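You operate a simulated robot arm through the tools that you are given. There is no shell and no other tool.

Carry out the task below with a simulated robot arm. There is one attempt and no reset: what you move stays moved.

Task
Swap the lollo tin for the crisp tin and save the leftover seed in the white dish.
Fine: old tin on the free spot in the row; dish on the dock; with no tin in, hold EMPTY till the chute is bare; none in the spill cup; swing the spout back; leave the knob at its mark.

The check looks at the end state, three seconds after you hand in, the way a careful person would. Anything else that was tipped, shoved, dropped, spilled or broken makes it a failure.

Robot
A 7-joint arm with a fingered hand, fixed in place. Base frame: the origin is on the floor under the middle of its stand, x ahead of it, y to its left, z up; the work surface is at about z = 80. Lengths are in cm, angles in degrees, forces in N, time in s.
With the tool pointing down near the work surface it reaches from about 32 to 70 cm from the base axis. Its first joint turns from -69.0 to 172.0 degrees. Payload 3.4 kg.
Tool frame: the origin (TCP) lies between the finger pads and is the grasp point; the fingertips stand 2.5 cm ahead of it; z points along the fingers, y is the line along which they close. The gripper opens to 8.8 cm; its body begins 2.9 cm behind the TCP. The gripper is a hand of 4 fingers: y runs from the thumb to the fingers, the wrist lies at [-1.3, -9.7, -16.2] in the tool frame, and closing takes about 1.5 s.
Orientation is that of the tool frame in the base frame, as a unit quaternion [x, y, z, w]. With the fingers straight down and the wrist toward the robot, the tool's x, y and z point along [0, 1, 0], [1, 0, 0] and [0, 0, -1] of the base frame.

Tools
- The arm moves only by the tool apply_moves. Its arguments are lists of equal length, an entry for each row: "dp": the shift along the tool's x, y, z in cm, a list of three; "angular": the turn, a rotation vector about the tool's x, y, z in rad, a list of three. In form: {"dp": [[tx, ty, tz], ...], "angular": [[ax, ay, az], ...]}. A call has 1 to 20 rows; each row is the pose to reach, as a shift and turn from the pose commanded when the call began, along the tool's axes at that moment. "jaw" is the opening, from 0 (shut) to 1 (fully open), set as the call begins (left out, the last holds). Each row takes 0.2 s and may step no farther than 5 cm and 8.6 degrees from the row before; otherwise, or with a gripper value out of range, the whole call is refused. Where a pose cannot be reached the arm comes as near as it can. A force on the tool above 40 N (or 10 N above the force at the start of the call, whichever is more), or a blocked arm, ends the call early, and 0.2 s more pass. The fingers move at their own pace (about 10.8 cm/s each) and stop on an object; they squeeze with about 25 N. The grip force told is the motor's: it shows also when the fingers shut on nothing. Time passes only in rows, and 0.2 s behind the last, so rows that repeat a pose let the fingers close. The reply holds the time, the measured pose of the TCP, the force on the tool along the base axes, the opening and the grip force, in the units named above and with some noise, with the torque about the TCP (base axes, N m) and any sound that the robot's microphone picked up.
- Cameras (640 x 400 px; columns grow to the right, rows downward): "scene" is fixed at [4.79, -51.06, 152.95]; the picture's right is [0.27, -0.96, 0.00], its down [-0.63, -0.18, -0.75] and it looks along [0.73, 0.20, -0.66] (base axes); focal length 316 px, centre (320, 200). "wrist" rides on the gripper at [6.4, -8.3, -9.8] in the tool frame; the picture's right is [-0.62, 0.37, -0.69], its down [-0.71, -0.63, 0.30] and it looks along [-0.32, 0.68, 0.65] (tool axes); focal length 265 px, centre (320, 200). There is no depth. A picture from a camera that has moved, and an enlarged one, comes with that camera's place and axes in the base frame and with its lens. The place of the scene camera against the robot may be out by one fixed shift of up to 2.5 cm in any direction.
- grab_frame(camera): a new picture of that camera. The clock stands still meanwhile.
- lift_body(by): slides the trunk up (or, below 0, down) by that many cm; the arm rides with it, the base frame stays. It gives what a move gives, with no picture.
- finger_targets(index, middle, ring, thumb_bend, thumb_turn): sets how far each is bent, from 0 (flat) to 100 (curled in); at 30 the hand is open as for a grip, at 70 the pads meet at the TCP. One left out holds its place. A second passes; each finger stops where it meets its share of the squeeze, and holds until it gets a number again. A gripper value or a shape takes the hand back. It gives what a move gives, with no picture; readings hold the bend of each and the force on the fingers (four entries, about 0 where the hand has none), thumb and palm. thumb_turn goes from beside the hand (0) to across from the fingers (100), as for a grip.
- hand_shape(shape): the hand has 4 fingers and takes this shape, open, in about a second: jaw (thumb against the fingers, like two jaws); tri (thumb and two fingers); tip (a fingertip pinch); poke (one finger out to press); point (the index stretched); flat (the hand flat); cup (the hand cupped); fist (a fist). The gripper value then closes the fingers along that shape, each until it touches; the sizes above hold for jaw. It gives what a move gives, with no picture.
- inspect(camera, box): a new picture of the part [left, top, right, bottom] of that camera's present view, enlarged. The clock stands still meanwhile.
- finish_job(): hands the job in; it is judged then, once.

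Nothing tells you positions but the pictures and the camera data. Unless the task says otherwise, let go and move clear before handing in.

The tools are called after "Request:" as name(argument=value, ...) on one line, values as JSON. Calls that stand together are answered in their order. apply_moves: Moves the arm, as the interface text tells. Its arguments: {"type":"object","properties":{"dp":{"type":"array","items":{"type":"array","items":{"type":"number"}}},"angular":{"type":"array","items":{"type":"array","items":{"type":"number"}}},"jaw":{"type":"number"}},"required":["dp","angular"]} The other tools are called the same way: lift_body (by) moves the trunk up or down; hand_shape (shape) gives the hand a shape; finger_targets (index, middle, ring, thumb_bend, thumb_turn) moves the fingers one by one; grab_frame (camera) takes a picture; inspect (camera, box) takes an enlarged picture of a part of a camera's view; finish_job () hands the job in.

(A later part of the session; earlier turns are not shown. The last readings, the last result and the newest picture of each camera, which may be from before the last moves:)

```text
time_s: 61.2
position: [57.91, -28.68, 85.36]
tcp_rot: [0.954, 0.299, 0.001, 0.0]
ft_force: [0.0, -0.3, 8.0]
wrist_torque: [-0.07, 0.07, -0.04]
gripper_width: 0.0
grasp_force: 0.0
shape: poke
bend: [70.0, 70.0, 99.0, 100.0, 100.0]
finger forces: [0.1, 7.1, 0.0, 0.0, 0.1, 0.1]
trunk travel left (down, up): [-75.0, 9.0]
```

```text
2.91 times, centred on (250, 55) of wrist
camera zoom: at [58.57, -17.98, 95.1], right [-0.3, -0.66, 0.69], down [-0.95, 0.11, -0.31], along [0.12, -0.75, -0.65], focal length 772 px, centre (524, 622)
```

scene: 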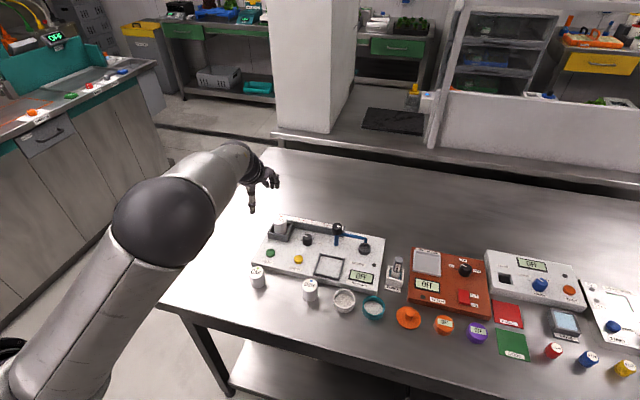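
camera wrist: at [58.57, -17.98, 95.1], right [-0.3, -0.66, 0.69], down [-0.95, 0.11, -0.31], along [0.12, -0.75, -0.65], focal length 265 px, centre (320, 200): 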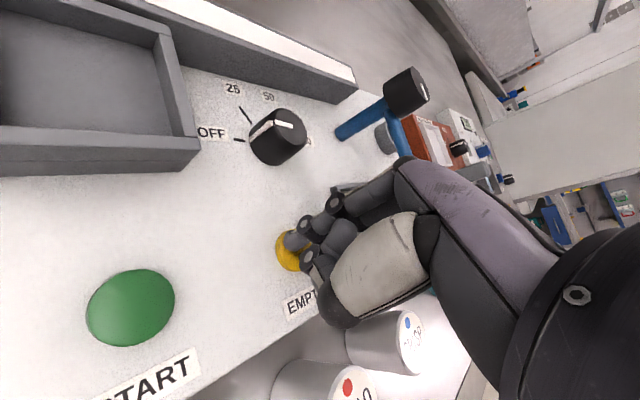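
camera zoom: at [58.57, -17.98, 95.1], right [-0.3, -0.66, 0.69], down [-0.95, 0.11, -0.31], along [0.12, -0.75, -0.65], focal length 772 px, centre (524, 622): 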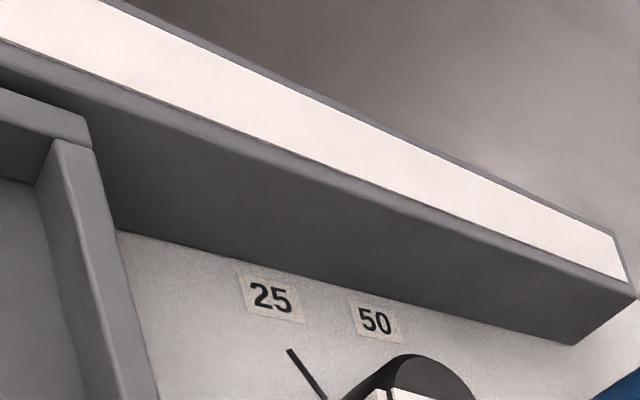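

The chute is bare and nothing is in the spill cup. I'll hold a moment longer to be safe, then release and rise.

Request:
apply_moves(dp=[[0, 0, 0], [0, 0, 0], [0, 0, 0], [0, 0, 0], [0, 0, 0], [0, 0, -1], [0, 0, -3], [0, 0, -6], [0, 0, -10], [0, 0, -12]], angular=[[0, 0, 0], [0, 0, 0], [0, 0, 0], [0, 0, 0], [0, 0, 0], [0, 0, 0], [0, 0, 0], [0, 0, 0], [0, 0, 0], [0, 0, 0]])

Request:
inspect(camera="scene", box=[250, 190, 390, 300])

Request:
grab_frame(camera="wrist")

```text
time_s: 63.4
position: [57.88, -28.68, 96.69]
tcp_rot: [0.954, 0.299, 0.0, 0.001]
ft_force: [-0.1, -0.4, 0.4]
wrist_torque: [0.01, 0.01, -0.01]
gripper_width: 0.01
grasp_force: 0.2
shape: poke
bend: [70.0, 70.0, 99.0, 100.0, 100.0]
finger forces: [0.0, 0.0, 0.0, 0.0, 0.1, 0.1]
trunk travel left (down, up): [-75.0, 9.0]
```

```text
3.64 times, centred on (320, 245) of scene
camera zoom: at [4.79, -51.06, 152.95], right [0.27, -0.96, 0.0], down [-0.63, -0.18, -0.75], along [0.73, 0.2, -0.66], focal length 1150 px, centre (320, 36)
```

zoom: 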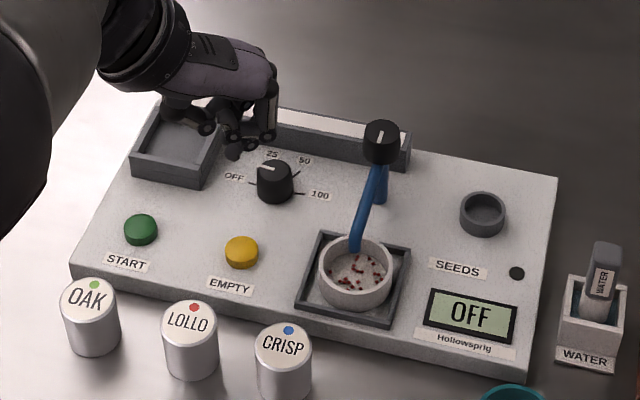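

```text
taken
camera wrist: at [58.48, -18.05, 106.66], right [-0.3, -0.66, 0.69], down [-0.95, 0.11, -0.3], along [0.12, -0.75, -0.65], focal length 265 px, centre (320, 200)
```

wrist: 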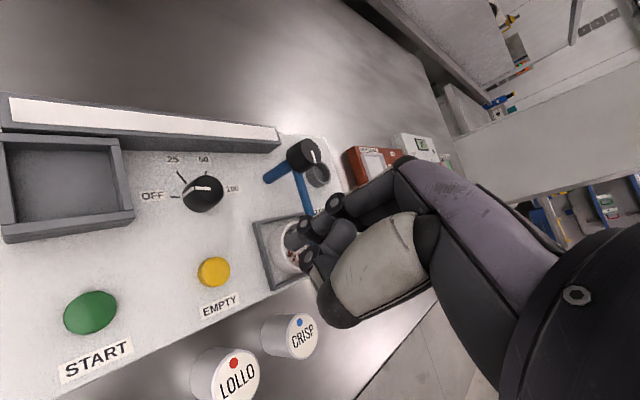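

Seeds are all in the dish, the spill cup is empty and nothing else moved. Now I'll swing the spout back: hook finger again, but pushing from the dish's left side. First I get into the tilted pose at a safe height.

Request:
finger_targets(index=45, middle=100, ring=100, thumb_bend=100, thumb_turn=100)

Request:
apply_moves(dp=[[-0.57, 2.2, -0.5], [-1.15, 4.37, -1], [-1.15, 4.37, -1]], angular=[[0, 0, 0.148], [0, 0, 0.297], [0, 0, 0.297]])

Request:
apply_moves(dp=[[0, 0, 0], [0, 0, 0], [0, 0, 0], [0, 0, 0], [0, 0, 0]], angular=[[-0.13, 0, 0], [-0.26, 0, 0], [-0.39, 0, 0], [-0.524, 0, 0], [-0.524, 0, 0]])

Request:
grab_frame(camera="wrist")

Request:
inspect(camera="scene", box=[250, 160, 390, 290])

```text
time_s: 64.4
position: [57.87, -28.69, 96.7]
tcp_rot: [0.954, 0.299, 0.0, 0.001]
ft_force: [0.6, -0.5, 0.0]
wrist_torque: [-0.05, -0.02, -0.02]
gripper_width: 1.86
grasp_force: 0.1
shape: fingers
bend: [36.0, 100.0, 100.0, 100.0, 100.0]
finger forces: [0.0, 0.1, 0.0, 0.0, 0.0, 0.0]
trunk travel left (down, up): [-75.0, 9.0]
```

```text
time_s: 65.2
position: [59.34, -32.89, 97.95]
tcp_rot: [0.988, 0.154, 0.0, 0.0]
ft_force: [0.4, 1.2, 0.4]
wrist_torque: [0.0, -0.01, -0.01]
gripper_width: 1.86
grasp_force: 0.0
shape: fingers
bend: [36.0, 100.0, 100.0, 100.0, 100.0]
finger forces: [0.0, 0.0, 0.0, 0.0, 0.1, 0.0]
trunk travel left (down, up): [-75.0, 9.0]
```

```text
time_s: 66.4
position: [59.51, -32.99, 98.11]
tcp_rot: [0.954, 0.151, 0.042, 0.256]
ft_force: [1.0, 0.0, 0.3]
wrist_torque: [0.0, 0.01, 0.0]
gripper_width: 1.85
grasp_force: 0.0
shape: fingers
bend: [36.0, 100.0, 100.0, 100.0, 100.0]
finger forces: [0.0, 0.0, 0.0, 0.0, 0.1, 0.0]
trunk travel left (down, up): [-75.0, 9.0]
```

```text
taken
camera wrist: at [62.03, -19.28, 102.41], right [-0.6, -0.16, 0.78], down [-0.8, 0.16, -0.58], along [-0.03, -0.97, -0.22], focal length 265 px, centre (320, 200)
```

wrist: 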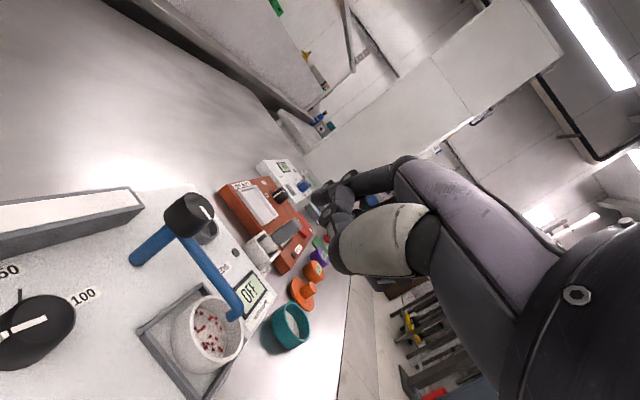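

```text
3.08 times, centred on (320, 225) of scene
camera zoom: at [4.79, -51.06, 152.95], right [0.27, -0.96, 0.0], down [-0.63, -0.18, -0.75], along [0.73, 0.2, -0.66], focal length 973 px, centre (320, 123)
```

zoom: 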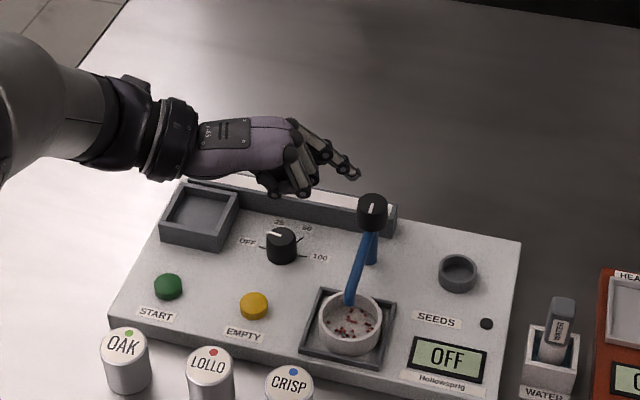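

The hooked index is ready. I'll back away to the left of the pipe and lower to just above pipe level, then look.

Request:
apply_moves(dp=[[0.04, -0.944, -0.545], [0.04, -2.944, 2.92], [0.04, -4.944, 6.38], [0.04, -5.7, 7.68], [0.04, -5.7, 7.68]], angular=[[0, 0, 0], [0, 0, 0], [0, 0, 0], [0, 0, 0], [0, 0, 0]])

Request:
inspect(camera="wrist", box=[180, 60, 420, 320])

Request:
inspect(camera="scene", box=[290, 200, 380, 280])

```text
time_s: 67.6
position: [59.35, -31.83, 88.49]
tcp_rot: [0.954, 0.149, 0.04, 0.256]
ft_force: [0.8, 0.1, 0.4]
wrist_torque: [-0.01, -0.03, 0.0]
gripper_width: 1.84
grasp_force: 0.0
shape: fingers
bend: [36.0, 100.0, 100.0, 100.0, 100.0]
finger forces: [0.0, 0.0, 0.0, 0.0, 0.0, 0.0]
trunk travel left (down, up): [-75.0, 9.0]
```

```text
1.54 times, centred on (300, 190) of wrist
camera zoom: at [61.93, -18.18, 92.86], right [-0.6, -0.16, 0.78], down [-0.8, 0.16, -0.58], along [-0.03, -0.97, -0.22], focal length 408 px, centre (351, 215)
```

zoom: 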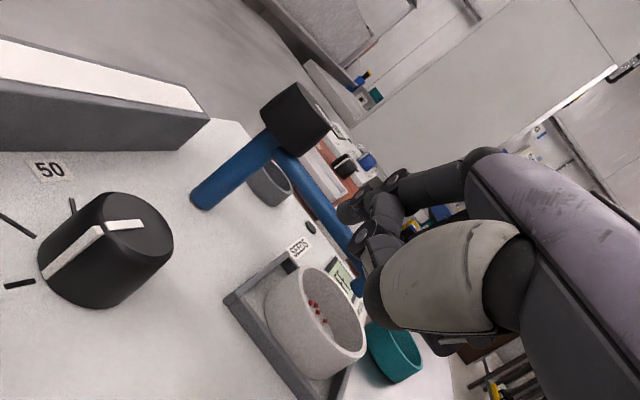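

```text
5.00 times, centred on (335, 240) of scene
camera zoom: at [4.79, -51.06, 152.95], right [0.27, -0.96, 0.0], down [-0.63, -0.18, -0.75], along [0.73, 0.2, -0.66], focal length 1581 px, centre (245, 0)
```

zoom: 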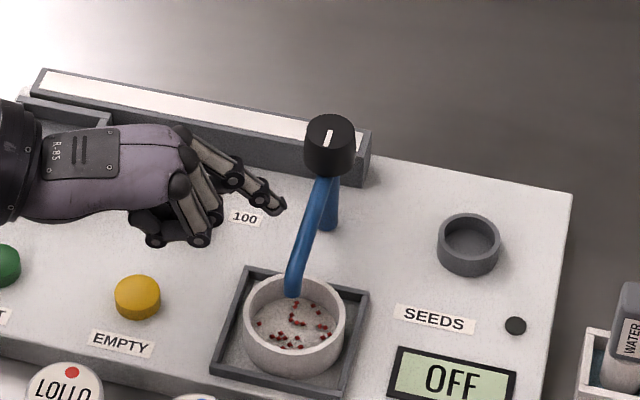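

The index slopes outward, so it would push with its tip. I'll bend it more so the last segment stands upright for a safer push, then look again.

Request:
finger_targets(index=62)

Request:
inspect(camera="wrist", box=[260, 110, 420, 280])

Request:
inspect(camera="scene", box=[290, 200, 380, 280])

```text
time_s: 68.6
position: [59.52, -31.77, 88.6]
tcp_rot: [0.954, 0.15, 0.04, 0.256]
ft_force: [0.0, 0.0, 0.6]
wrist_torque: [0.0, 0.0, -0.03]
gripper_width: 1.62
grasp_force: 0.0
shape: fingers
bend: [37.0, 100.0, 100.0, 99.0, 100.0]
finger forces: [0.0, 0.0, 0.1, 0.1, 0.0, 0.0]
trunk travel left (down, up): [-75.0, 9.0]
```

```text
2.35 times, centred on (340, 195) of wrist
camera zoom: at [61.93, -18.18, 92.89], right [-0.6, -0.16, 0.78], down [-0.8, 0.16, -0.58], along [-0.03, -0.97, -0.22], focal length 624 px, centre (273, 212)
```

zoom: 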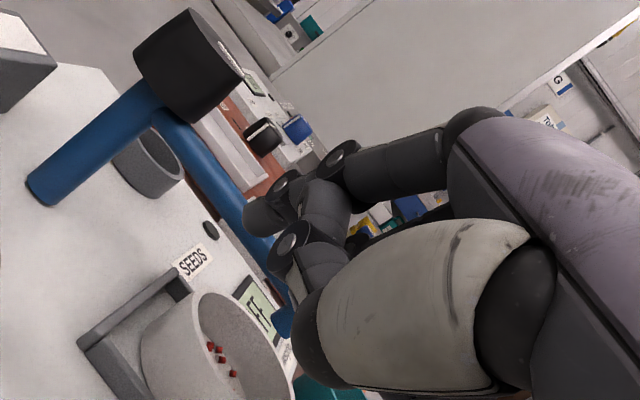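

```text
5.00 times, centred on (335, 240) of scene
camera zoom: at [4.79, -51.06, 152.95], right [0.27, -0.96, 0.0], down [-0.63, -0.18, -0.75], along [0.73, 0.2, -0.66], focal length 1581 px, centre (245, 0)
```

zoom: 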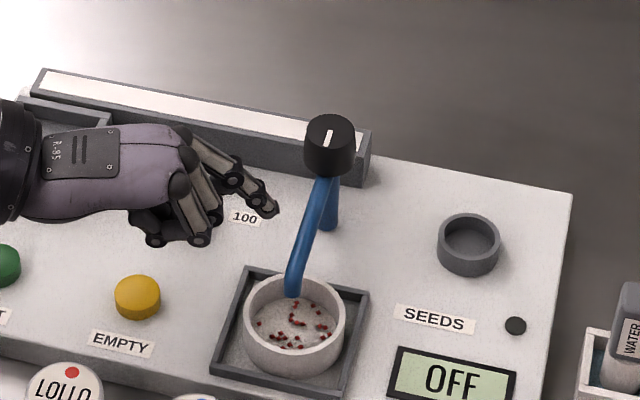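

The index is blocked by the folded thumb. A fist has a nearly vertical front, which is better for pushing, so I'll try that shape here in free space.

Request:
hand_shape(shape="fist")

Request:
inspect(camera="wrist", box=[260, 110, 420, 280])

Request:
inspect(camera="scene", box=[290, 200, 380, 280])

```text
time_s: 69.5
position: [59.34, -31.85, 88.62]
tcp_rot: [0.954, 0.15, 0.041, 0.256]
ft_force: [-0.1, 0.2, -0.2]
wrist_torque: [0.01, -0.01, 0.02]
gripper_width: 0.02
grasp_force: 0.0
shape: fist
bend: [100.0, 100.0, 100.0, 86.0, 85.0]
finger forces: [0.0, 0.0, 0.0, 0.0, 0.1, 0.0]
trunk travel left (down, up): [-75.0, 9.0]
```

```text
2.35 times, centred on (340, 195) of wrist
camera zoom: at [61.93, -18.18, 92.89], right [-0.6, -0.16, 0.78], down [-0.8, 0.16, -0.58], along [-0.03, -0.97, -0.22], focal length 624 px, centre (273, 212)
```

zoom: 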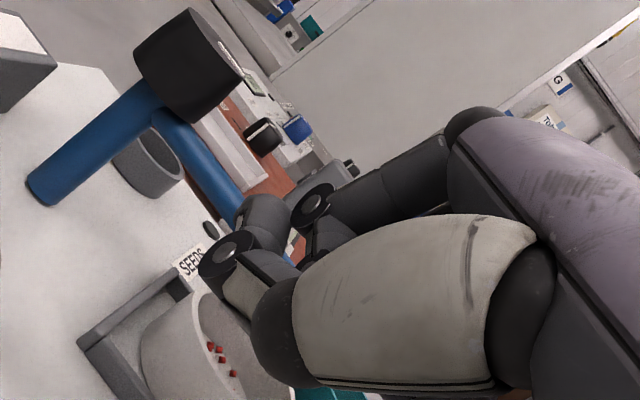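

```text
5.00 times, centred on (335, 240) of scene
camera zoom: at [4.79, -51.06, 152.95], right [0.27, -0.96, 0.0], down [-0.63, -0.18, -0.75], along [0.73, 0.2, -0.66], focal length 1581 px, centre (245, 0)
```

zoom: 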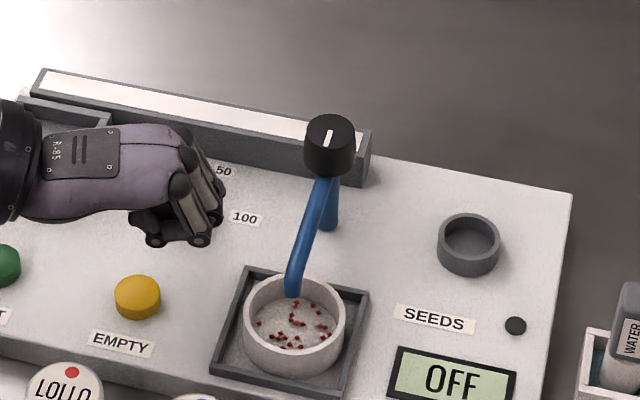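

Request:
finger_targets(thumb_turn=0, thumb_bend=60)

Request:
inspect(camera="wrist", box=[200, 80, 440, 330])

Request:
inspect(camera="scene", box=[290, 200, 380, 280])

```text
time_s: 70.5
position: [59.36, -31.86, 88.51]
tcp_rot: [0.954, 0.149, 0.04, 0.256]
ft_force: [-0.6, 1.0, 0.0]
wrist_torque: [-0.01, -0.02, -0.02]
gripper_width: 6.3
grasp_force: 0.2
shape: fingers
bend: [100.0, 100.0, 100.0, 60.0, 0.0]
finger forces: [0.1, 0.0, 0.1, 0.0, 0.0, 0.0]
trunk travel left (down, up): [-75.0, 9.0]
```

```text
1.60 times, centred on (320, 205) of wrist
camera zoom: at [61.92, -18.18, 92.89], right [-0.6, -0.16, 0.78], down [-0.8, 0.16, -0.58], along [-0.03, -0.97, -0.22], focal length 425 px, centre (320, 192)
```

zoom: 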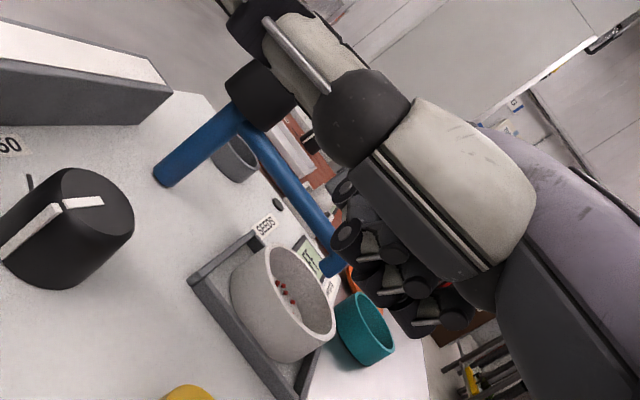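

```text
5.00 times, centred on (335, 240) of scene
camera zoom: at [4.79, -51.06, 152.95], right [0.27, -0.96, 0.0], down [-0.63, -0.18, -0.75], along [0.73, 0.2, -0.66], focal length 1581 px, centre (245, 0)
```

zoom: 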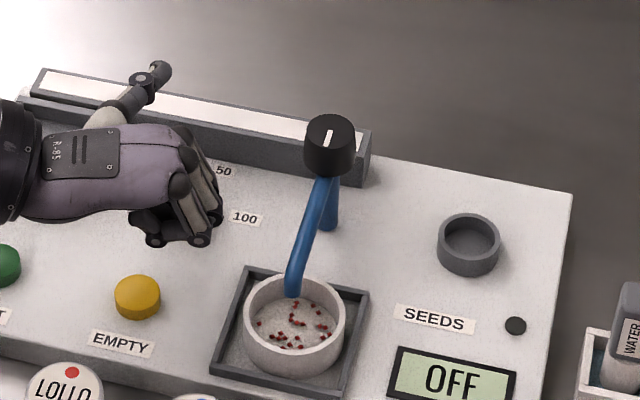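

With the thumb to the side it would stick out toward the spout knob. The plain fist is more compact, so I'll restore it and move to the left side of the pipe at pipe height, without touching yet.

Request:
hand_shape(shape="fist")

Request:
apply_moves(dp=[[0.45, 1.5, 0.87], [0.9, 3.03, 1.75], [0.9, 2.4, 2.85], [0.9, 1.755, 3.96], [0.9, 1.755, 3.96]], angular=[[0, 0, 0], [0, 0, 0], [0, 0, 0], [0, 0, 0], [0, 0, 0]])

Request:
inspect(camera="wrist", box=[180, 60, 420, 320])

Request:
inspect(camera="scene", box=[290, 200, 380, 280])

```text
time_s: 71.4
position: [59.38, -31.9, 88.54]
tcp_rot: [0.954, 0.15, 0.04, 0.256]
ft_force: [-0.1, -0.3, 0.1]
wrist_torque: [0.02, 0.0, 0.02]
gripper_width: 0.0
grasp_force: 0.0
shape: fist
bend: [100.0, 100.0, 100.0, 86.0, 85.0]
finger forces: [0.1, 0.1, 0.0, 0.0, 0.0, 0.0]
trunk travel left (down, up): [-75.0, 9.0]
```

```text
time_s: 72.6
position: [61.15, -34.89, 85.94]
tcp_rot: [0.954, 0.15, 0.04, 0.256]
ft_force: [-0.1, -0.1, 1.0]
wrist_torque: [-0.03, -0.03, -0.01]
gripper_width: 0.0
grasp_force: 0.0
shape: fist
bend: [100.0, 100.0, 100.0, 86.0, 85.0]
finger forces: [0.0, 0.0, 0.0, 0.1, 0.0, 0.1]
trunk travel left (down, up): [-75.0, 9.0]
```

```text
1.54 times, centred on (300, 190) of wrist
camera zoom: at [63.7, -21.27, 90.34], right [-0.6, -0.16, 0.78], down [-0.8, 0.16, -0.58], along [-0.03, -0.97, -0.22], focal length 408 px, centre (351, 215)
```

zoom: 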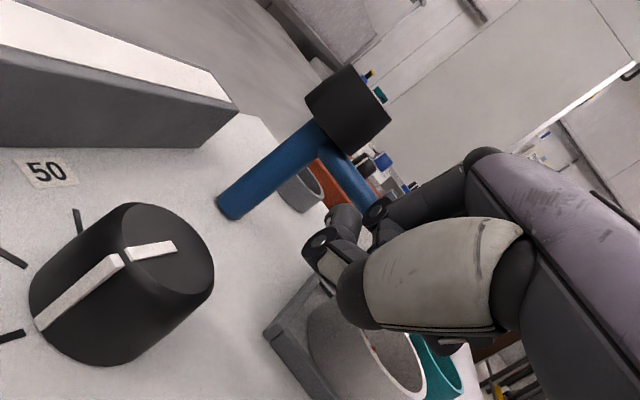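

```text
5.00 times, centred on (335, 240) of scene
camera zoom: at [4.79, -51.06, 152.95], right [0.27, -0.96, 0.0], down [-0.63, -0.18, -0.75], along [0.73, 0.2, -0.66], focal length 1581 px, centre (245, 0)
```

zoom: 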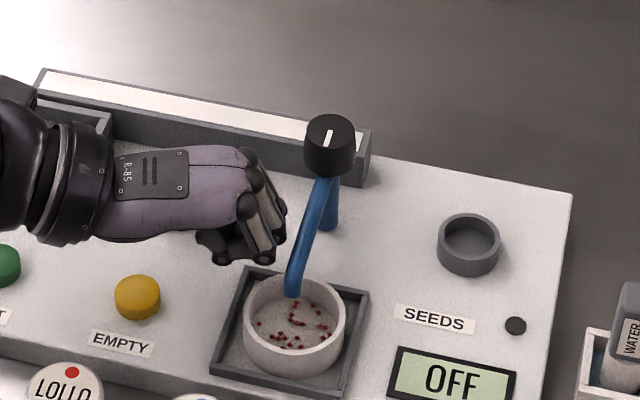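

The fist is just left of the pipe at the right height. I'll push the spout back toward the spill cup in a first partial sweep.

Request:
apply_moves(dp=[[-0.352, 0.939, 0.542], [-0.771, 1.522, 0.879], [-1.065, 2.168, 1.252], [-1.237, 2.848, 1.645]], angular=[[0, 0, 0], [0, 0.039, -0.068], [0, 0.0785, -0.136], [0, 0.118, -0.204]])

Request:
inspect(camera="scene", box=[290, 200, 380, 280])

Request:
inspect(camera="wrist", box=[180, 60, 420, 320])

```text
time_s: 73.6
position: [60.89, -38.43, 86.16]
tcp_rot: [0.93, 0.261, 0.07, 0.249]
ft_force: [-0.1, 0.2, 0.4]
wrist_torque: [-0.01, 0.02, -0.02]
gripper_width: 0.0
grasp_force: 0.1
shape: fist
bend: [100.0, 100.0, 100.0, 86.0, 85.0]
finger forces: [0.0, 0.0, 0.0, 0.0, 0.0, 0.0]
trunk travel left (down, up): [-75.0, 9.0]
```

```text
5.00 times, centred on (335, 240) of scene
camera zoom: at [4.79, -51.06, 152.95], right [0.27, -0.96, 0.0], down [-0.63, -0.18, -0.75], along [0.73, 0.2, -0.66], focal length 1581 px, centre (245, 0)
```

zoom: 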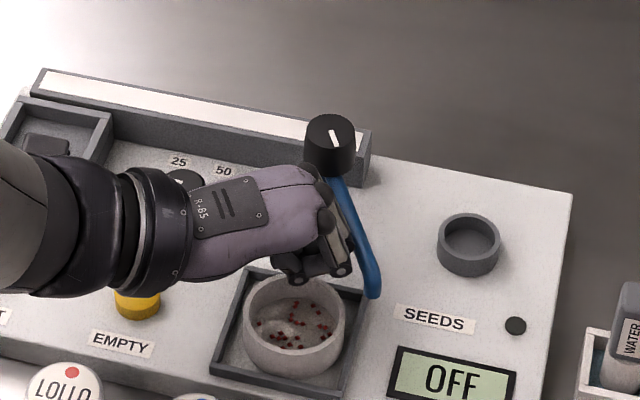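

```text
1.54 times, centred on (300, 190) of wrist
camera zoom: at [60.22, -24.7, 90.53], right [-0.54, -0.3, 0.78], down [-0.81, -0.04, -0.58], along [0.2, -0.95, -0.23], focal length 408 px, centre (351, 215)
```

zoom: 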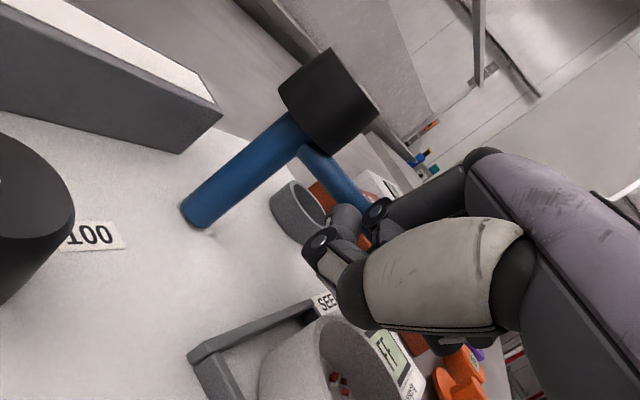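

The spout follows and the dish with the seeds is untouched. Continuing the push.

Request:
apply_moves(dp=[[-0.227, 0.651, 0.376], [-0.335, 1.335, 0.771], [-0.308, 2.01, 1.16], [-0.165, 2.685, 1.55]], angular=[[0, 0.039, -0.068], [0, 0.0785, -0.136], [0, 0.118, -0.204], [0, 0.1614, -0.2796]])

Request:
inspect(camera="scene", box=[290, 200, 390, 280])

Request:
inspect(camera="wrist", box=[180, 60, 420, 320])

```text
time_s: 74.6
position: [62.42, -41.14, 86.16]
tcp_rot: [0.876, 0.406, 0.109, 0.235]
ft_force: [-0.6, 0.4, 0.8]
wrist_torque: [0.0, -0.02, -0.01]
gripper_width: 0.0
grasp_force: 0.0
shape: fist
bend: [100.0, 100.0, 100.0, 86.0, 85.0]
finger forces: [0.2, 0.0, 0.0, 0.0, 0.3, 0.0]
trunk travel left (down, up): [-75.0, 9.0]
```

```text
5.00 times, centred on (340, 240) of scene
camera zoom: at [4.79, -51.06, 152.95], right [0.27, -0.96, 0.0], down [-0.63, -0.18, -0.75], along [0.73, 0.2, -0.66], focal length 1581 px, centre (220, 0)
```

zoom: 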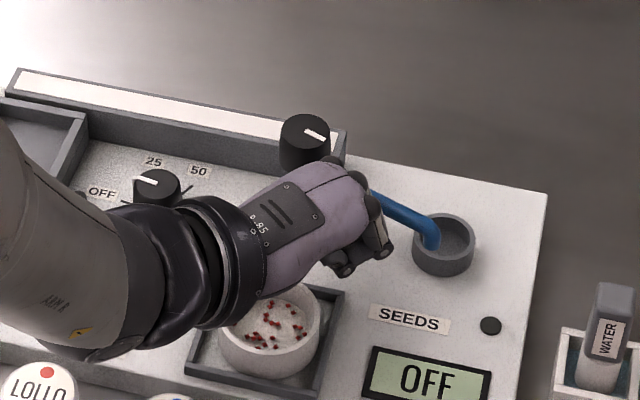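

```text
1.54 times, centred on (300, 190) of wrist
camera zoom: at [57.43, -28.27, 90.51], right [-0.42, -0.46, 0.78], down [-0.76, -0.29, -0.58], along [0.49, -0.84, -0.22], focal length 408 px, centre (351, 215)
```

zoom: 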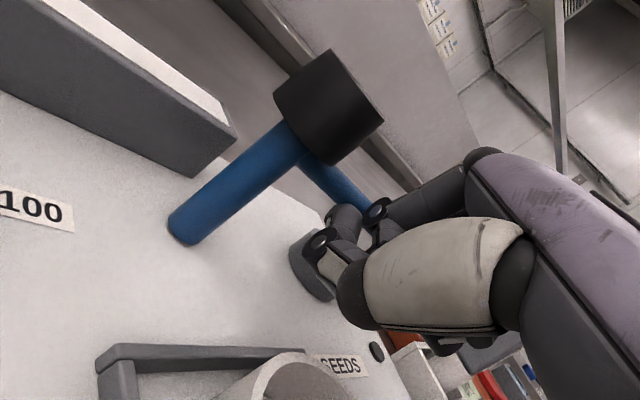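

Request:
apply_moves(dp=[[0.016, 0.333, 0.193], [0.032, 0.666, 0.385], [0.032, 0.666, 0.385]], angular=[[0, 0.022, -0.038], [0, 0.0436, -0.0756], [0, 0.0436, -0.0756]])

Request:
inspect(camera="scene", box=[240, 200, 400, 300])

Request:
inspect(camera="scene", box=[320, 210, 390, 265])

```text
time_s: 75.4
position: [63.15, -41.51, 86.13]
tcp_rot: [0.858, 0.445, 0.119, 0.23]
ft_force: [-0.2, 0.5, 0.0]
wrist_torque: [-0.04, 0.03, 0.0]
gripper_width: 0.0
grasp_force: 0.1
shape: fist
bend: [100.0, 100.0, 100.0, 86.0, 85.0]
finger forces: [0.0, 0.0, 0.0, 0.0, 0.0, 0.1]
trunk travel left (down, up): [-75.0, 9.0]
```

```text
4.00 times, centred on (320, 250) of scene
camera zoom: at [4.79, -51.06, 152.95], right [0.27, -0.96, 0.0], down [-0.63, -0.18, -0.75], along [0.73, 0.2, -0.66], focal length 1265 px, centre (320, 0)
```

zoom: 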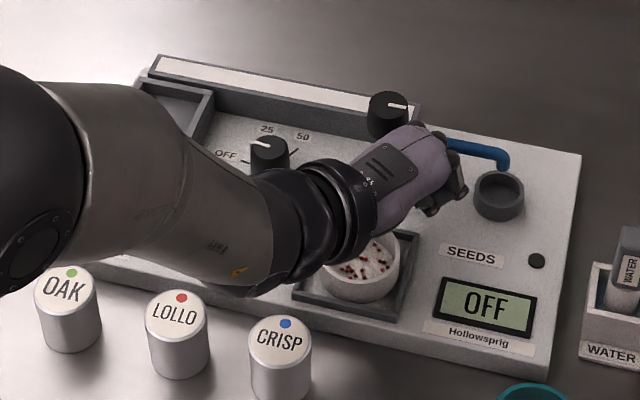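

```text
7.27 times, centred on (355, 238) of scene
camera zoom: at [4.79, -51.06, 152.95], right [0.27, -0.96, 0.0], down [-0.63, -0.18, -0.75], along [0.73, 0.2, -0.66], focal length 2300 px, centre (66, -73)
```

zoom: 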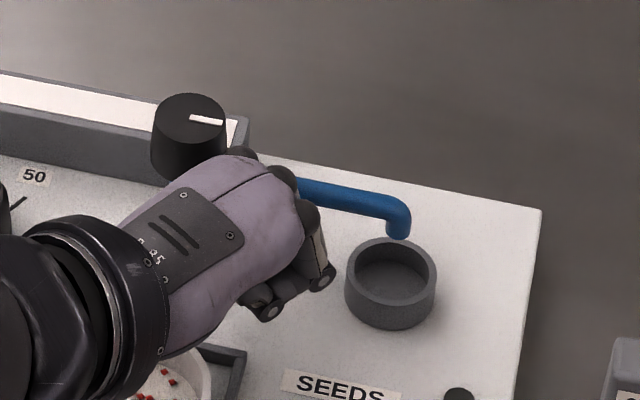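

The spout is back near its original line over the spill cup. I'll compare with the crop I took before swinging it.

Request:
inspect(camera="scene", box=[290, 220, 380, 290])

Request:
inspect(camera="scene", box=[335, 215, 380, 255])

```text
5.71 times, centred on (335, 255) of scene
camera zoom: at [4.79, -51.06, 152.95], right [0.27, -0.96, 0.0], down [-0.63, -0.18, -0.75], along [0.73, 0.2, -0.66], focal length 1807 px, centre (234, -114)
```

zoom: 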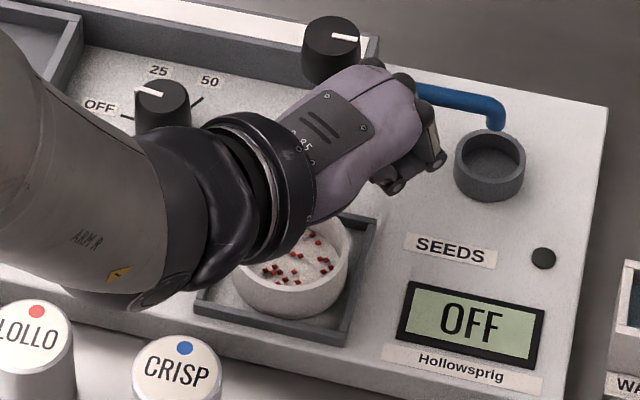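

```text
10.00 times, centred on (358, 235) of scene
camera zoom: at [4.79, -51.06, 152.95], right [0.27, -0.96, 0.0], down [-0.63, -0.18, -0.75], along [0.73, 0.2, -0.66], focal length 3162 px, centre (-55, -150)
```

zoom: 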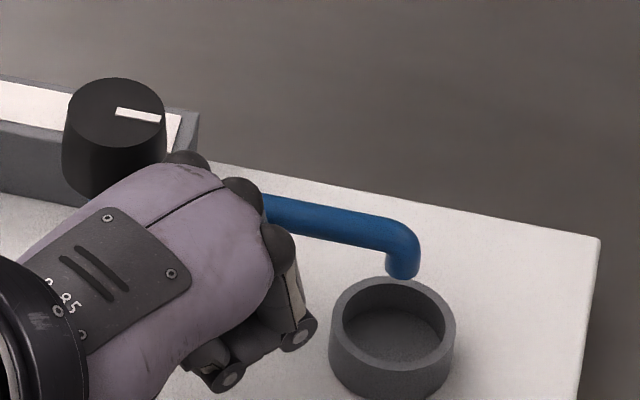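

The spout matches its original position exactly. I'll back the fist away and lift clear.

Request:
apply_moves(dp=[[0, -0.866, -0.5], [0, -0.3, -2.48], [0, 1.7, -5.95], [0, 3.7, -9.41], [0, 4.7, -11.14]], angular=[[0, 0, 0], [0, 0, 0], [0, 0, 0], [0, 0, 0], [0, 0, 0]])

Request:
apply_moves(dp=[[0, 0, 0], [0, 0, 0], [0, 0, 0], [0, 0, 0], [0, 0, 0]], angular=[[0.13, 0, 0], [0.26, 0, 0], [0.39, 0, 0], [0.524, 0, 0], [0.524, 0, 0]])

Request:
inspect(camera="scene", box=[240, 200, 400, 300])

```text
time_s: 76.6
position: [61.78, -40.88, 97.81]
tcp_rot: [0.858, 0.443, 0.119, 0.23]
ft_force: [-0.2, -0.5, -1.0]
wrist_torque: [-0.01, 0.04, 0.02]
gripper_width: 0.0
grasp_force: 0.0
shape: fist
bend: [100.0, 100.0, 100.0, 86.0, 85.0]
finger forces: [0.0, 0.0, 0.0, 0.0, 0.0, 0.0]
trunk travel left (down, up): [-75.0, 9.0]
```

```text
time_s: 77.8
position: [61.85, -40.78, 98.1]
tcp_rot: [0.888, 0.461, -0.001, -0.001]
ft_force: [-0.5, 0.1, -0.1]
wrist_torque: [0.01, 0.0, -0.02]
gripper_width: 0.01
grasp_force: 0.0
shape: fist
bend: [100.0, 100.0, 100.0, 86.0, 85.0]
finger forces: [0.0, 0.0, 0.0, 0.0, 0.0, 0.0]
trunk travel left (down, up): [-75.0, 9.0]
```

```text
4.00 times, centred on (320, 250) of scene
camera zoom: at [4.79, -51.06, 152.95], right [0.27, -0.96, 0.0], down [-0.63, -0.18, -0.75], along [0.73, 0.2, -0.66], focal length 1265 px, centre (320, 0)
```

zoom: 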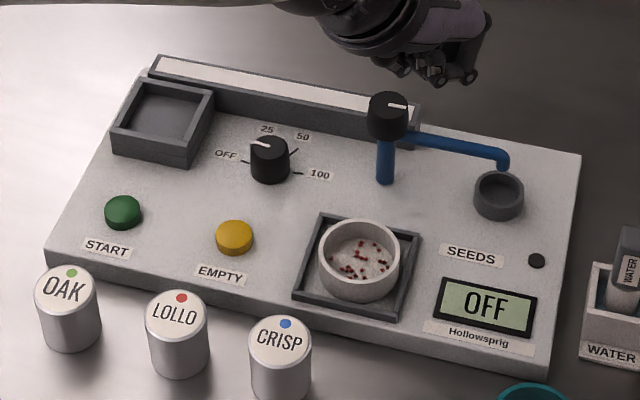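

Everything is as it should be: spout back, spill cup empty, seeds in the dish. Next I open the hand and go above the CRISP tin.

Request:
hand_shape(shape="jaw")

Request:
apply_moves(dp=[[-0.46, -2.68, 0], [-0.93, -5.36, 0], [-1.39, -8.05, 0], [-1.86, -10.73, 0], [-2.32, -13.41, 0], [-2.32, -13.41, 0]], angular=[[0, 0, -0.1225], [0, 0, -0.245], [0, 0, -0.3675], [0, 0, -0.49], [0, 0, -0.6126], [0, 0, -0.6126]])

Request:
grab_frame(camera="wrist")

Request:
inspect(camera="scene", box=[230, 210, 390, 310])

```text
time_s: 78.7
position: [61.85, -40.85, 98.01]
tcp_rot: [0.888, 0.46, 0.0, 0.0]
ft_force: [-0.7, 0.2, -0.2]
wrist_torque: [-0.02, 0.0, -0.01]
gripper_width: 8.77
grasp_force: 0.2
shape: jaw
bend: [30.0, 30.0, 30.0, 30.0, 97.0]
finger forces: [0.0, 0.1, 0.1, 0.0, 0.1, 0.1]
trunk travel left (down, up): [-75.0, 9.0]
```

```text
time_s: 80.1
position: [49.54, -34.98, 98.07]
tcp_rot: [0.707, 0.707, -0.001, -0.001]
ft_force: [0.0, 0.0, 0.5]
wrist_torque: [0.02, 0.01, -0.01]
gripper_width: 8.79
grasp_force: 0.1
shape: jaw
bend: [30.0, 30.0, 30.0, 30.0, 97.0]
finger forces: [0.0, 0.0, 0.1, 0.0, 0.1, 0.0]
trunk travel left (down, up): [-75.0, 9.0]
```

```text
taken
camera wrist: at [41.33, -28.44, 107.92], right [0.37, -0.62, 0.69], down [-0.63, -0.71, -0.3], along [0.68, -0.32, -0.65], focal length 265 px, centre (320, 200)
```

wrist: 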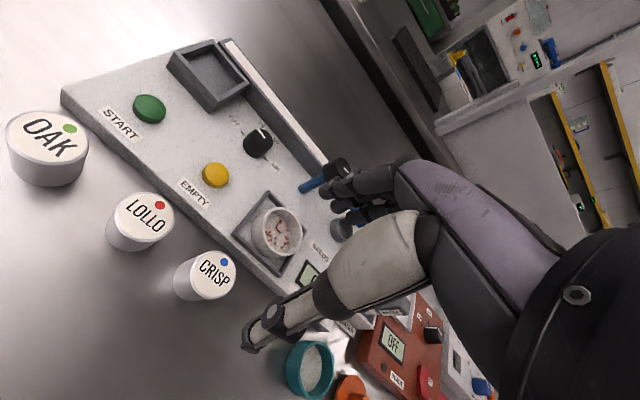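

```text
4.00 times, centred on (310, 260) of scene
camera zoom: at [4.79, -51.06, 152.95], right [0.27, -0.96, 0.0], down [-0.63, -0.18, -0.75], along [0.73, 0.2, -0.66], focal length 1265 px, centre (360, -40)
```

zoom: 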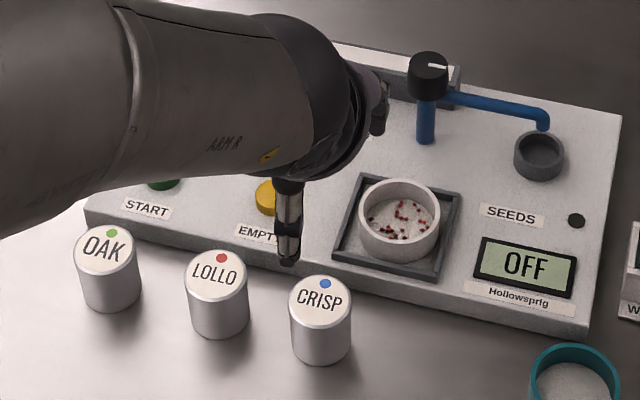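

Request:
inspect(camera="wrist", box=[90, 170, 290, 320])

Request:
inspect(camera="wrist", box=[140, 30, 280, 120])

```text
2.67 times, centred on (190, 245) of wrist
camera zoom: at [41.33, -28.44, 107.92], right [0.37, -0.62, 0.69], down [-0.63, -0.71, -0.3], along [0.68, -0.32, -0.65], focal length 708 px, centre (667, 80)
```

zoom: 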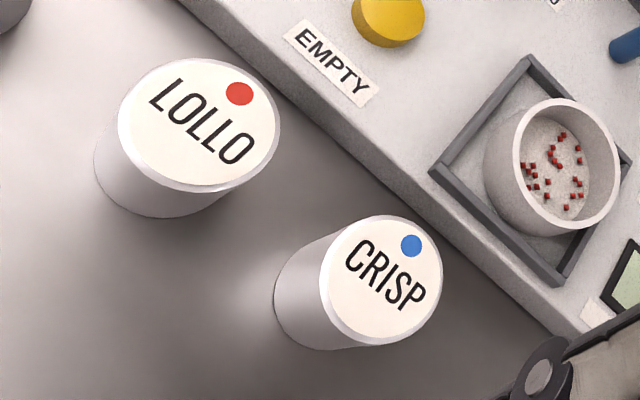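

```text
4.44 times, centred on (210, 75) of wrist
camera zoom: at [41.33, -28.44, 107.92], right [0.37, -0.62, 0.69], down [-0.63, -0.71, -0.3], along [0.68, -0.32, -0.65], focal length 1180 px, centre (809, 756)
```

zoom: 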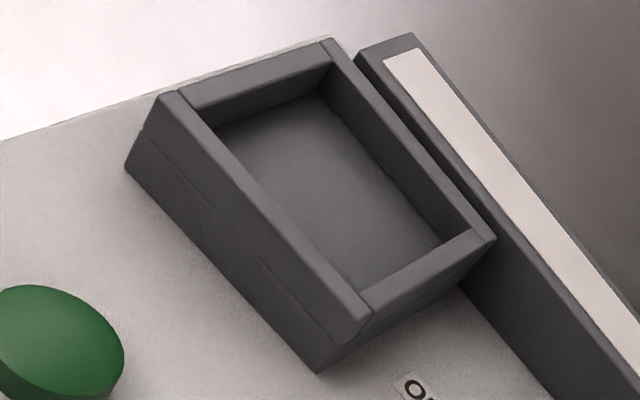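

CRISP's top centre is at (49.45, -34.8) and the holder is centred at about (66.6, -20.3). I'll part-close the hand and descend over CRISP, stopping to check.

Request:
apply_moves(dp=[[0.12, -0.06, 4], [0.12, -0.06, 8], [0.12, -0.06, 10.5], [0.12, -0.06, 10.5]], angular=[[0, 0, 0], [0, 0, 0], [0, 0, 0], [0, 0, 0]], jaw=0.75)

Request:
inspect(camera="scene", box=[270, 230, 370, 310])

Request:
inspect(camera="wrist", box=[180, 140, 400, 350])

```text
time_s: 81.1
position: [49.51, -34.95, 87.69]
tcp_rot: [0.708, 0.707, 0.0, 0.0]
ft_force: [-0.9, 0.5, -0.1]
wrist_torque: [0.02, -0.02, 0.05]
gripper_width: 6.63
grasp_force: 0.1
shape: jaw
bend: [27.0, 35.0, 32.0, 54.0, 99.0]
finger forces: [0.0, 0.1, 0.0, 0.0, 0.0, 0.0]
trunk travel left (down, up): [-75.0, 9.0]
```

```text
5.00 times, centred on (320, 270) of scene
camera zoom: at [4.79, -51.06, 152.95], right [0.27, -0.96, 0.0], down [-0.63, -0.18, -0.75], along [0.73, 0.2, -0.66], focal length 1581 px, centre (320, -150)
```

zoom: 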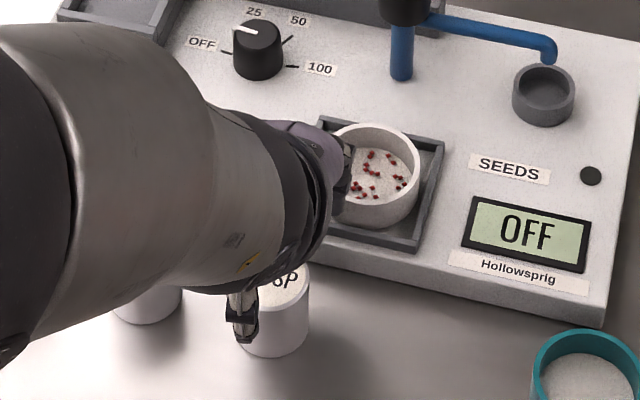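

```text
1.90 times, centred on (290, 245) of wrist
camera zoom: at [41.35, -28.42, 97.62], right [0.37, -0.62, 0.69], down [-0.63, -0.71, -0.3], along [0.68, -0.33, -0.65], focal length 506 px, centre (377, 114)
```

zoom: 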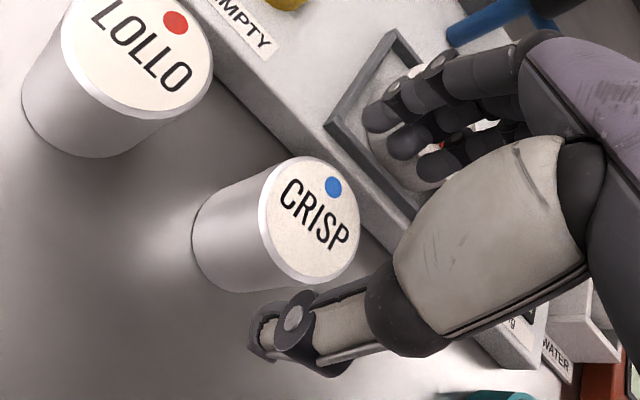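

With this orientation the fingers come close to the dock and dish. I'll rise, turn the hand so the fingers go to the open right side instead, and descend again.

Request:
apply_moves(dp=[[0, 0, -3], [0, 0, -6], [0, 0, -6], [0, 0, -6], [0, 0, -6], [0, 0, -6], [0, 0, -6], [0, 0, -6], [0, 0, -6], [0, 0, -6], [0, 0, -6], [0, 0, -6]], angular=[[0, 0, 0], [0, 0, 0], [0, 0, 0.14], [0, 0, 0.28], [0, 0, 0.42], [0, 0, 0.56], [0, 0, 0.7], [0, 0, 0.84], [0, 0, 0.98], [0, 0, 1.12], [0, 0, 1.257], [0, 0, 1.257]])

Request:
grab_frame(camera="wrist")

Request:
inspect(camera="scene", box=[240, 210, 400, 310])

```text
time_s: 83.7
position: [49.4, -34.79, 93.59]
tcp_rot: [0.988, 0.153, 0.0, 0.0]
ft_force: [0.9, 0.0, 0.7]
wrist_torque: [-0.03, -0.01, -0.02]
gripper_width: 6.64
grasp_force: 0.0
shape: jaw
bend: [27.0, 35.0, 32.0, 54.0, 99.0]
finger forces: [0.0, 0.0, 0.0, 0.1, 0.0, 0.0]
trunk travel left (down, up): [-75.0, 9.0]
```

```text
taken
camera wrist: at [53.19, -24.75, 103.47], right [-0.48, -0.54, 0.69], down [-0.87, 0.38, -0.3], along [-0.1, -0.75, -0.65], focal length 265 px, centre (320, 200)
```

wrist: 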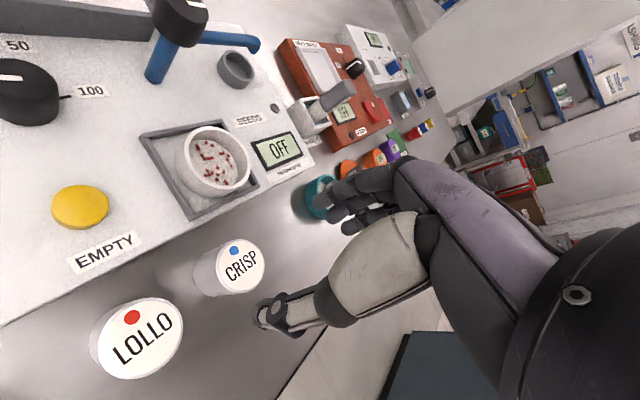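

```text
4.00 times, centred on (320, 260) of scene
camera zoom: at [4.79, -51.06, 152.95], right [0.27, -0.96, 0.0], down [-0.63, -0.18, -0.75], along [0.73, 0.2, -0.66], focal length 1265 px, centre (320, -40)
```

zoom: 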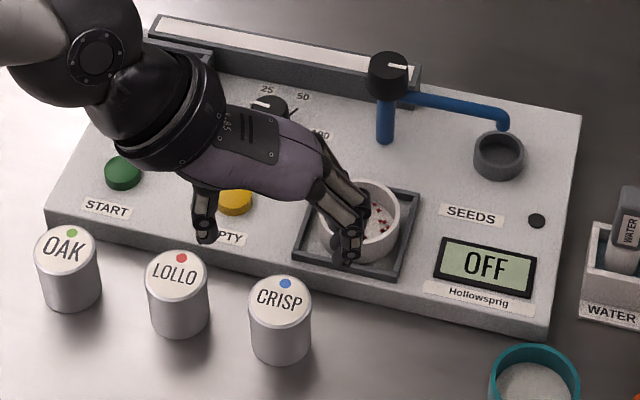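

Request:
inspect(camera="wrist", box=[180, 220, 320, 350])

```text
3.08 times, centred on (250, 285) of wrist
camera zoom: at [53.19, -24.75, 103.47], right [-0.48, -0.54, 0.69], down [-0.87, 0.38, -0.3], along [-0.1, -0.75, -0.65], focal length 817 px, centre (535, -62)
```

zoom: 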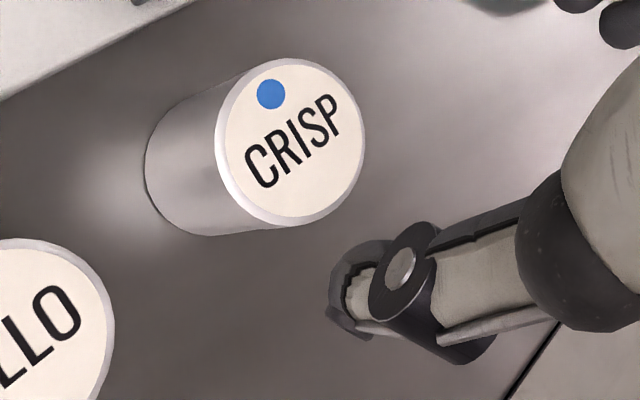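

Request:
apply_moves(dp=[[0.13, -0.03, 3], [0.13, -0.03, 6.3], [0.13, -0.03, 6.3]], angular=[[0, 0, 0], [0, 0, 0], [0, 0, 0]])

Request:
inspect(camera="scene", box=[260, 240, 360, 310])

Request:
inspect(camera="wrist", box=[180, 140, 400, 350])

```text
time_s: 84.5
position: [49.67, -34.67, 87.39]
tcp_rot: [0.988, 0.155, -0.001, 0.0]
ft_force: [0.1, 0.1, 0.2]
wrist_torque: [-0.03, -0.01, 0.04]
gripper_width: 6.65
grasp_force: 0.1
shape: jaw
bend: [27.0, 35.0, 32.0, 54.0, 99.0]
finger forces: [0.1, 0.0, 0.1, 0.0, 0.0, 0.1]
trunk travel left (down, up): [-75.0, 9.0]
```

```text
5.71 times, centred on (310, 275) of scene
camera zoom: at [4.79, -51.06, 152.95], right [0.27, -0.96, 0.0], down [-0.63, -0.18, -0.75], along [0.73, 0.2, -0.66], focal length 1807 px, centre (377, -229)
```

zoom: 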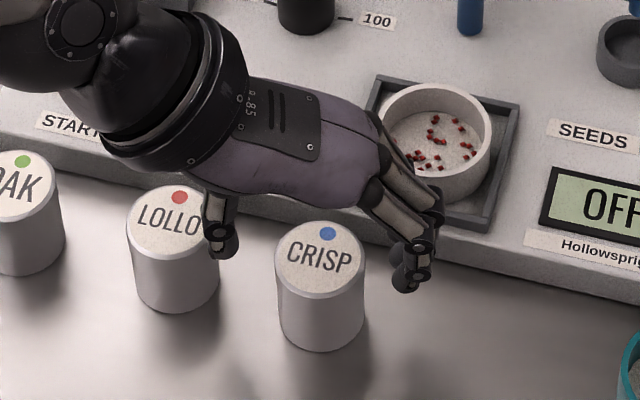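

```text
1.90 times, centred on (290, 245) of wrist
camera zoom: at [53.37, -24.63, 97.2], right [-0.48, -0.54, 0.69], down [-0.87, 0.38, -0.3], along [-0.1, -0.75, -0.65], focal length 506 px, centre (377, 114)
```

zoom: 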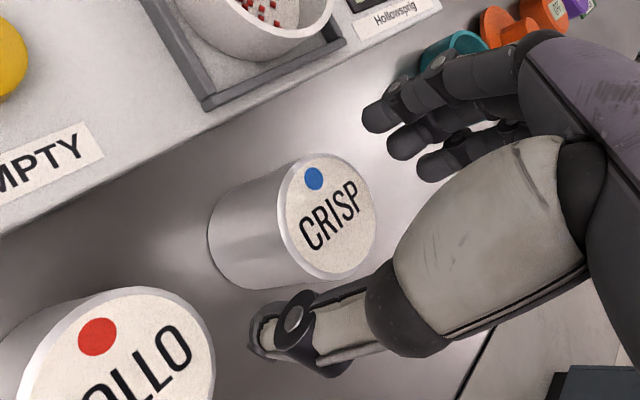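

Request:
apply_moves(dp=[[-0.3, 0, 0], [-0.3, 0, 1], [-0.3, 0, 2], [-0.3, 0, 2.35], [-0.3, 0, 2.35]], angular=[[0, 0, 0], [0, 0, 0], [0, 0, 0], [0, 0, 0], [0, 0, 0]], jaw=0.68)

Request:
inspect(camera="scene", box=[260, 240, 360, 310])

Request:
inspect(camera="wrist", box=[180, 140, 400, 350])

```text
time_s: 85.7
position: [49.39, -34.84, 84.91]
tcp_rot: [0.988, 0.156, -0.001, 0.0]
ft_force: [1.0, -0.3, 0.0]
wrist_torque: [0.02, 0.03, -0.04]
gripper_width: 5.99
grasp_force: 0.0
shape: jaw
bend: [28.0, 38.0, 34.0, 59.0, 99.0]
finger forces: [0.1, 0.0, 0.1, 0.1, 0.0, 0.1]
trunk travel left (down, up): [-75.0, 9.0]
```

```text
5.71 times, centred on (310, 275) of scene
camera zoom: at [4.79, -51.06, 152.95], right [0.27, -0.96, 0.0], down [-0.63, -0.18, -0.75], along [0.73, 0.2, -0.66], focal length 1807 px, centre (377, -229)
```

zoom: 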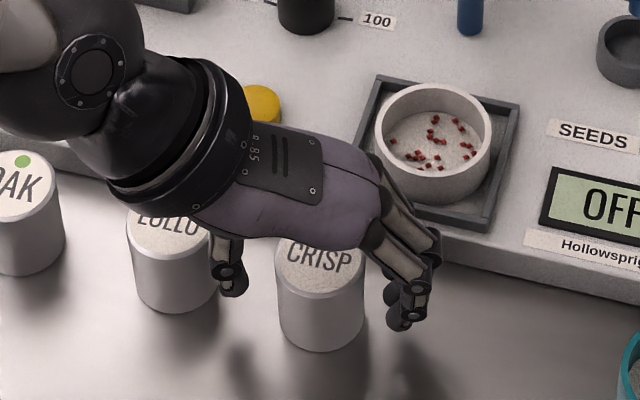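

```text
1.90 times, centred on (290, 245) of wrist
camera zoom: at [53.09, -24.75, 94.68], right [-0.48, -0.54, 0.69], down [-0.87, 0.38, -0.3], along [-0.1, -0.75, -0.65], focal length 506 px, centre (377, 114)
```

zoom: 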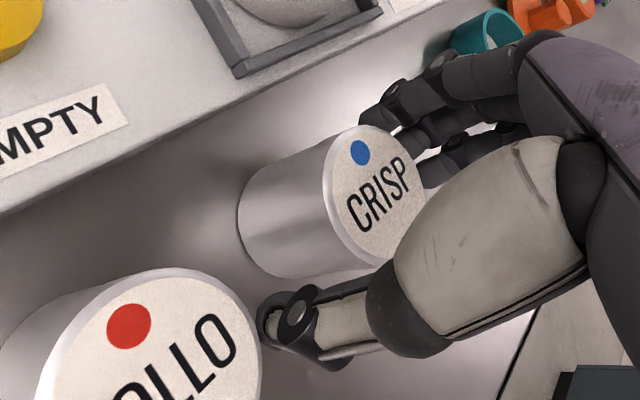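

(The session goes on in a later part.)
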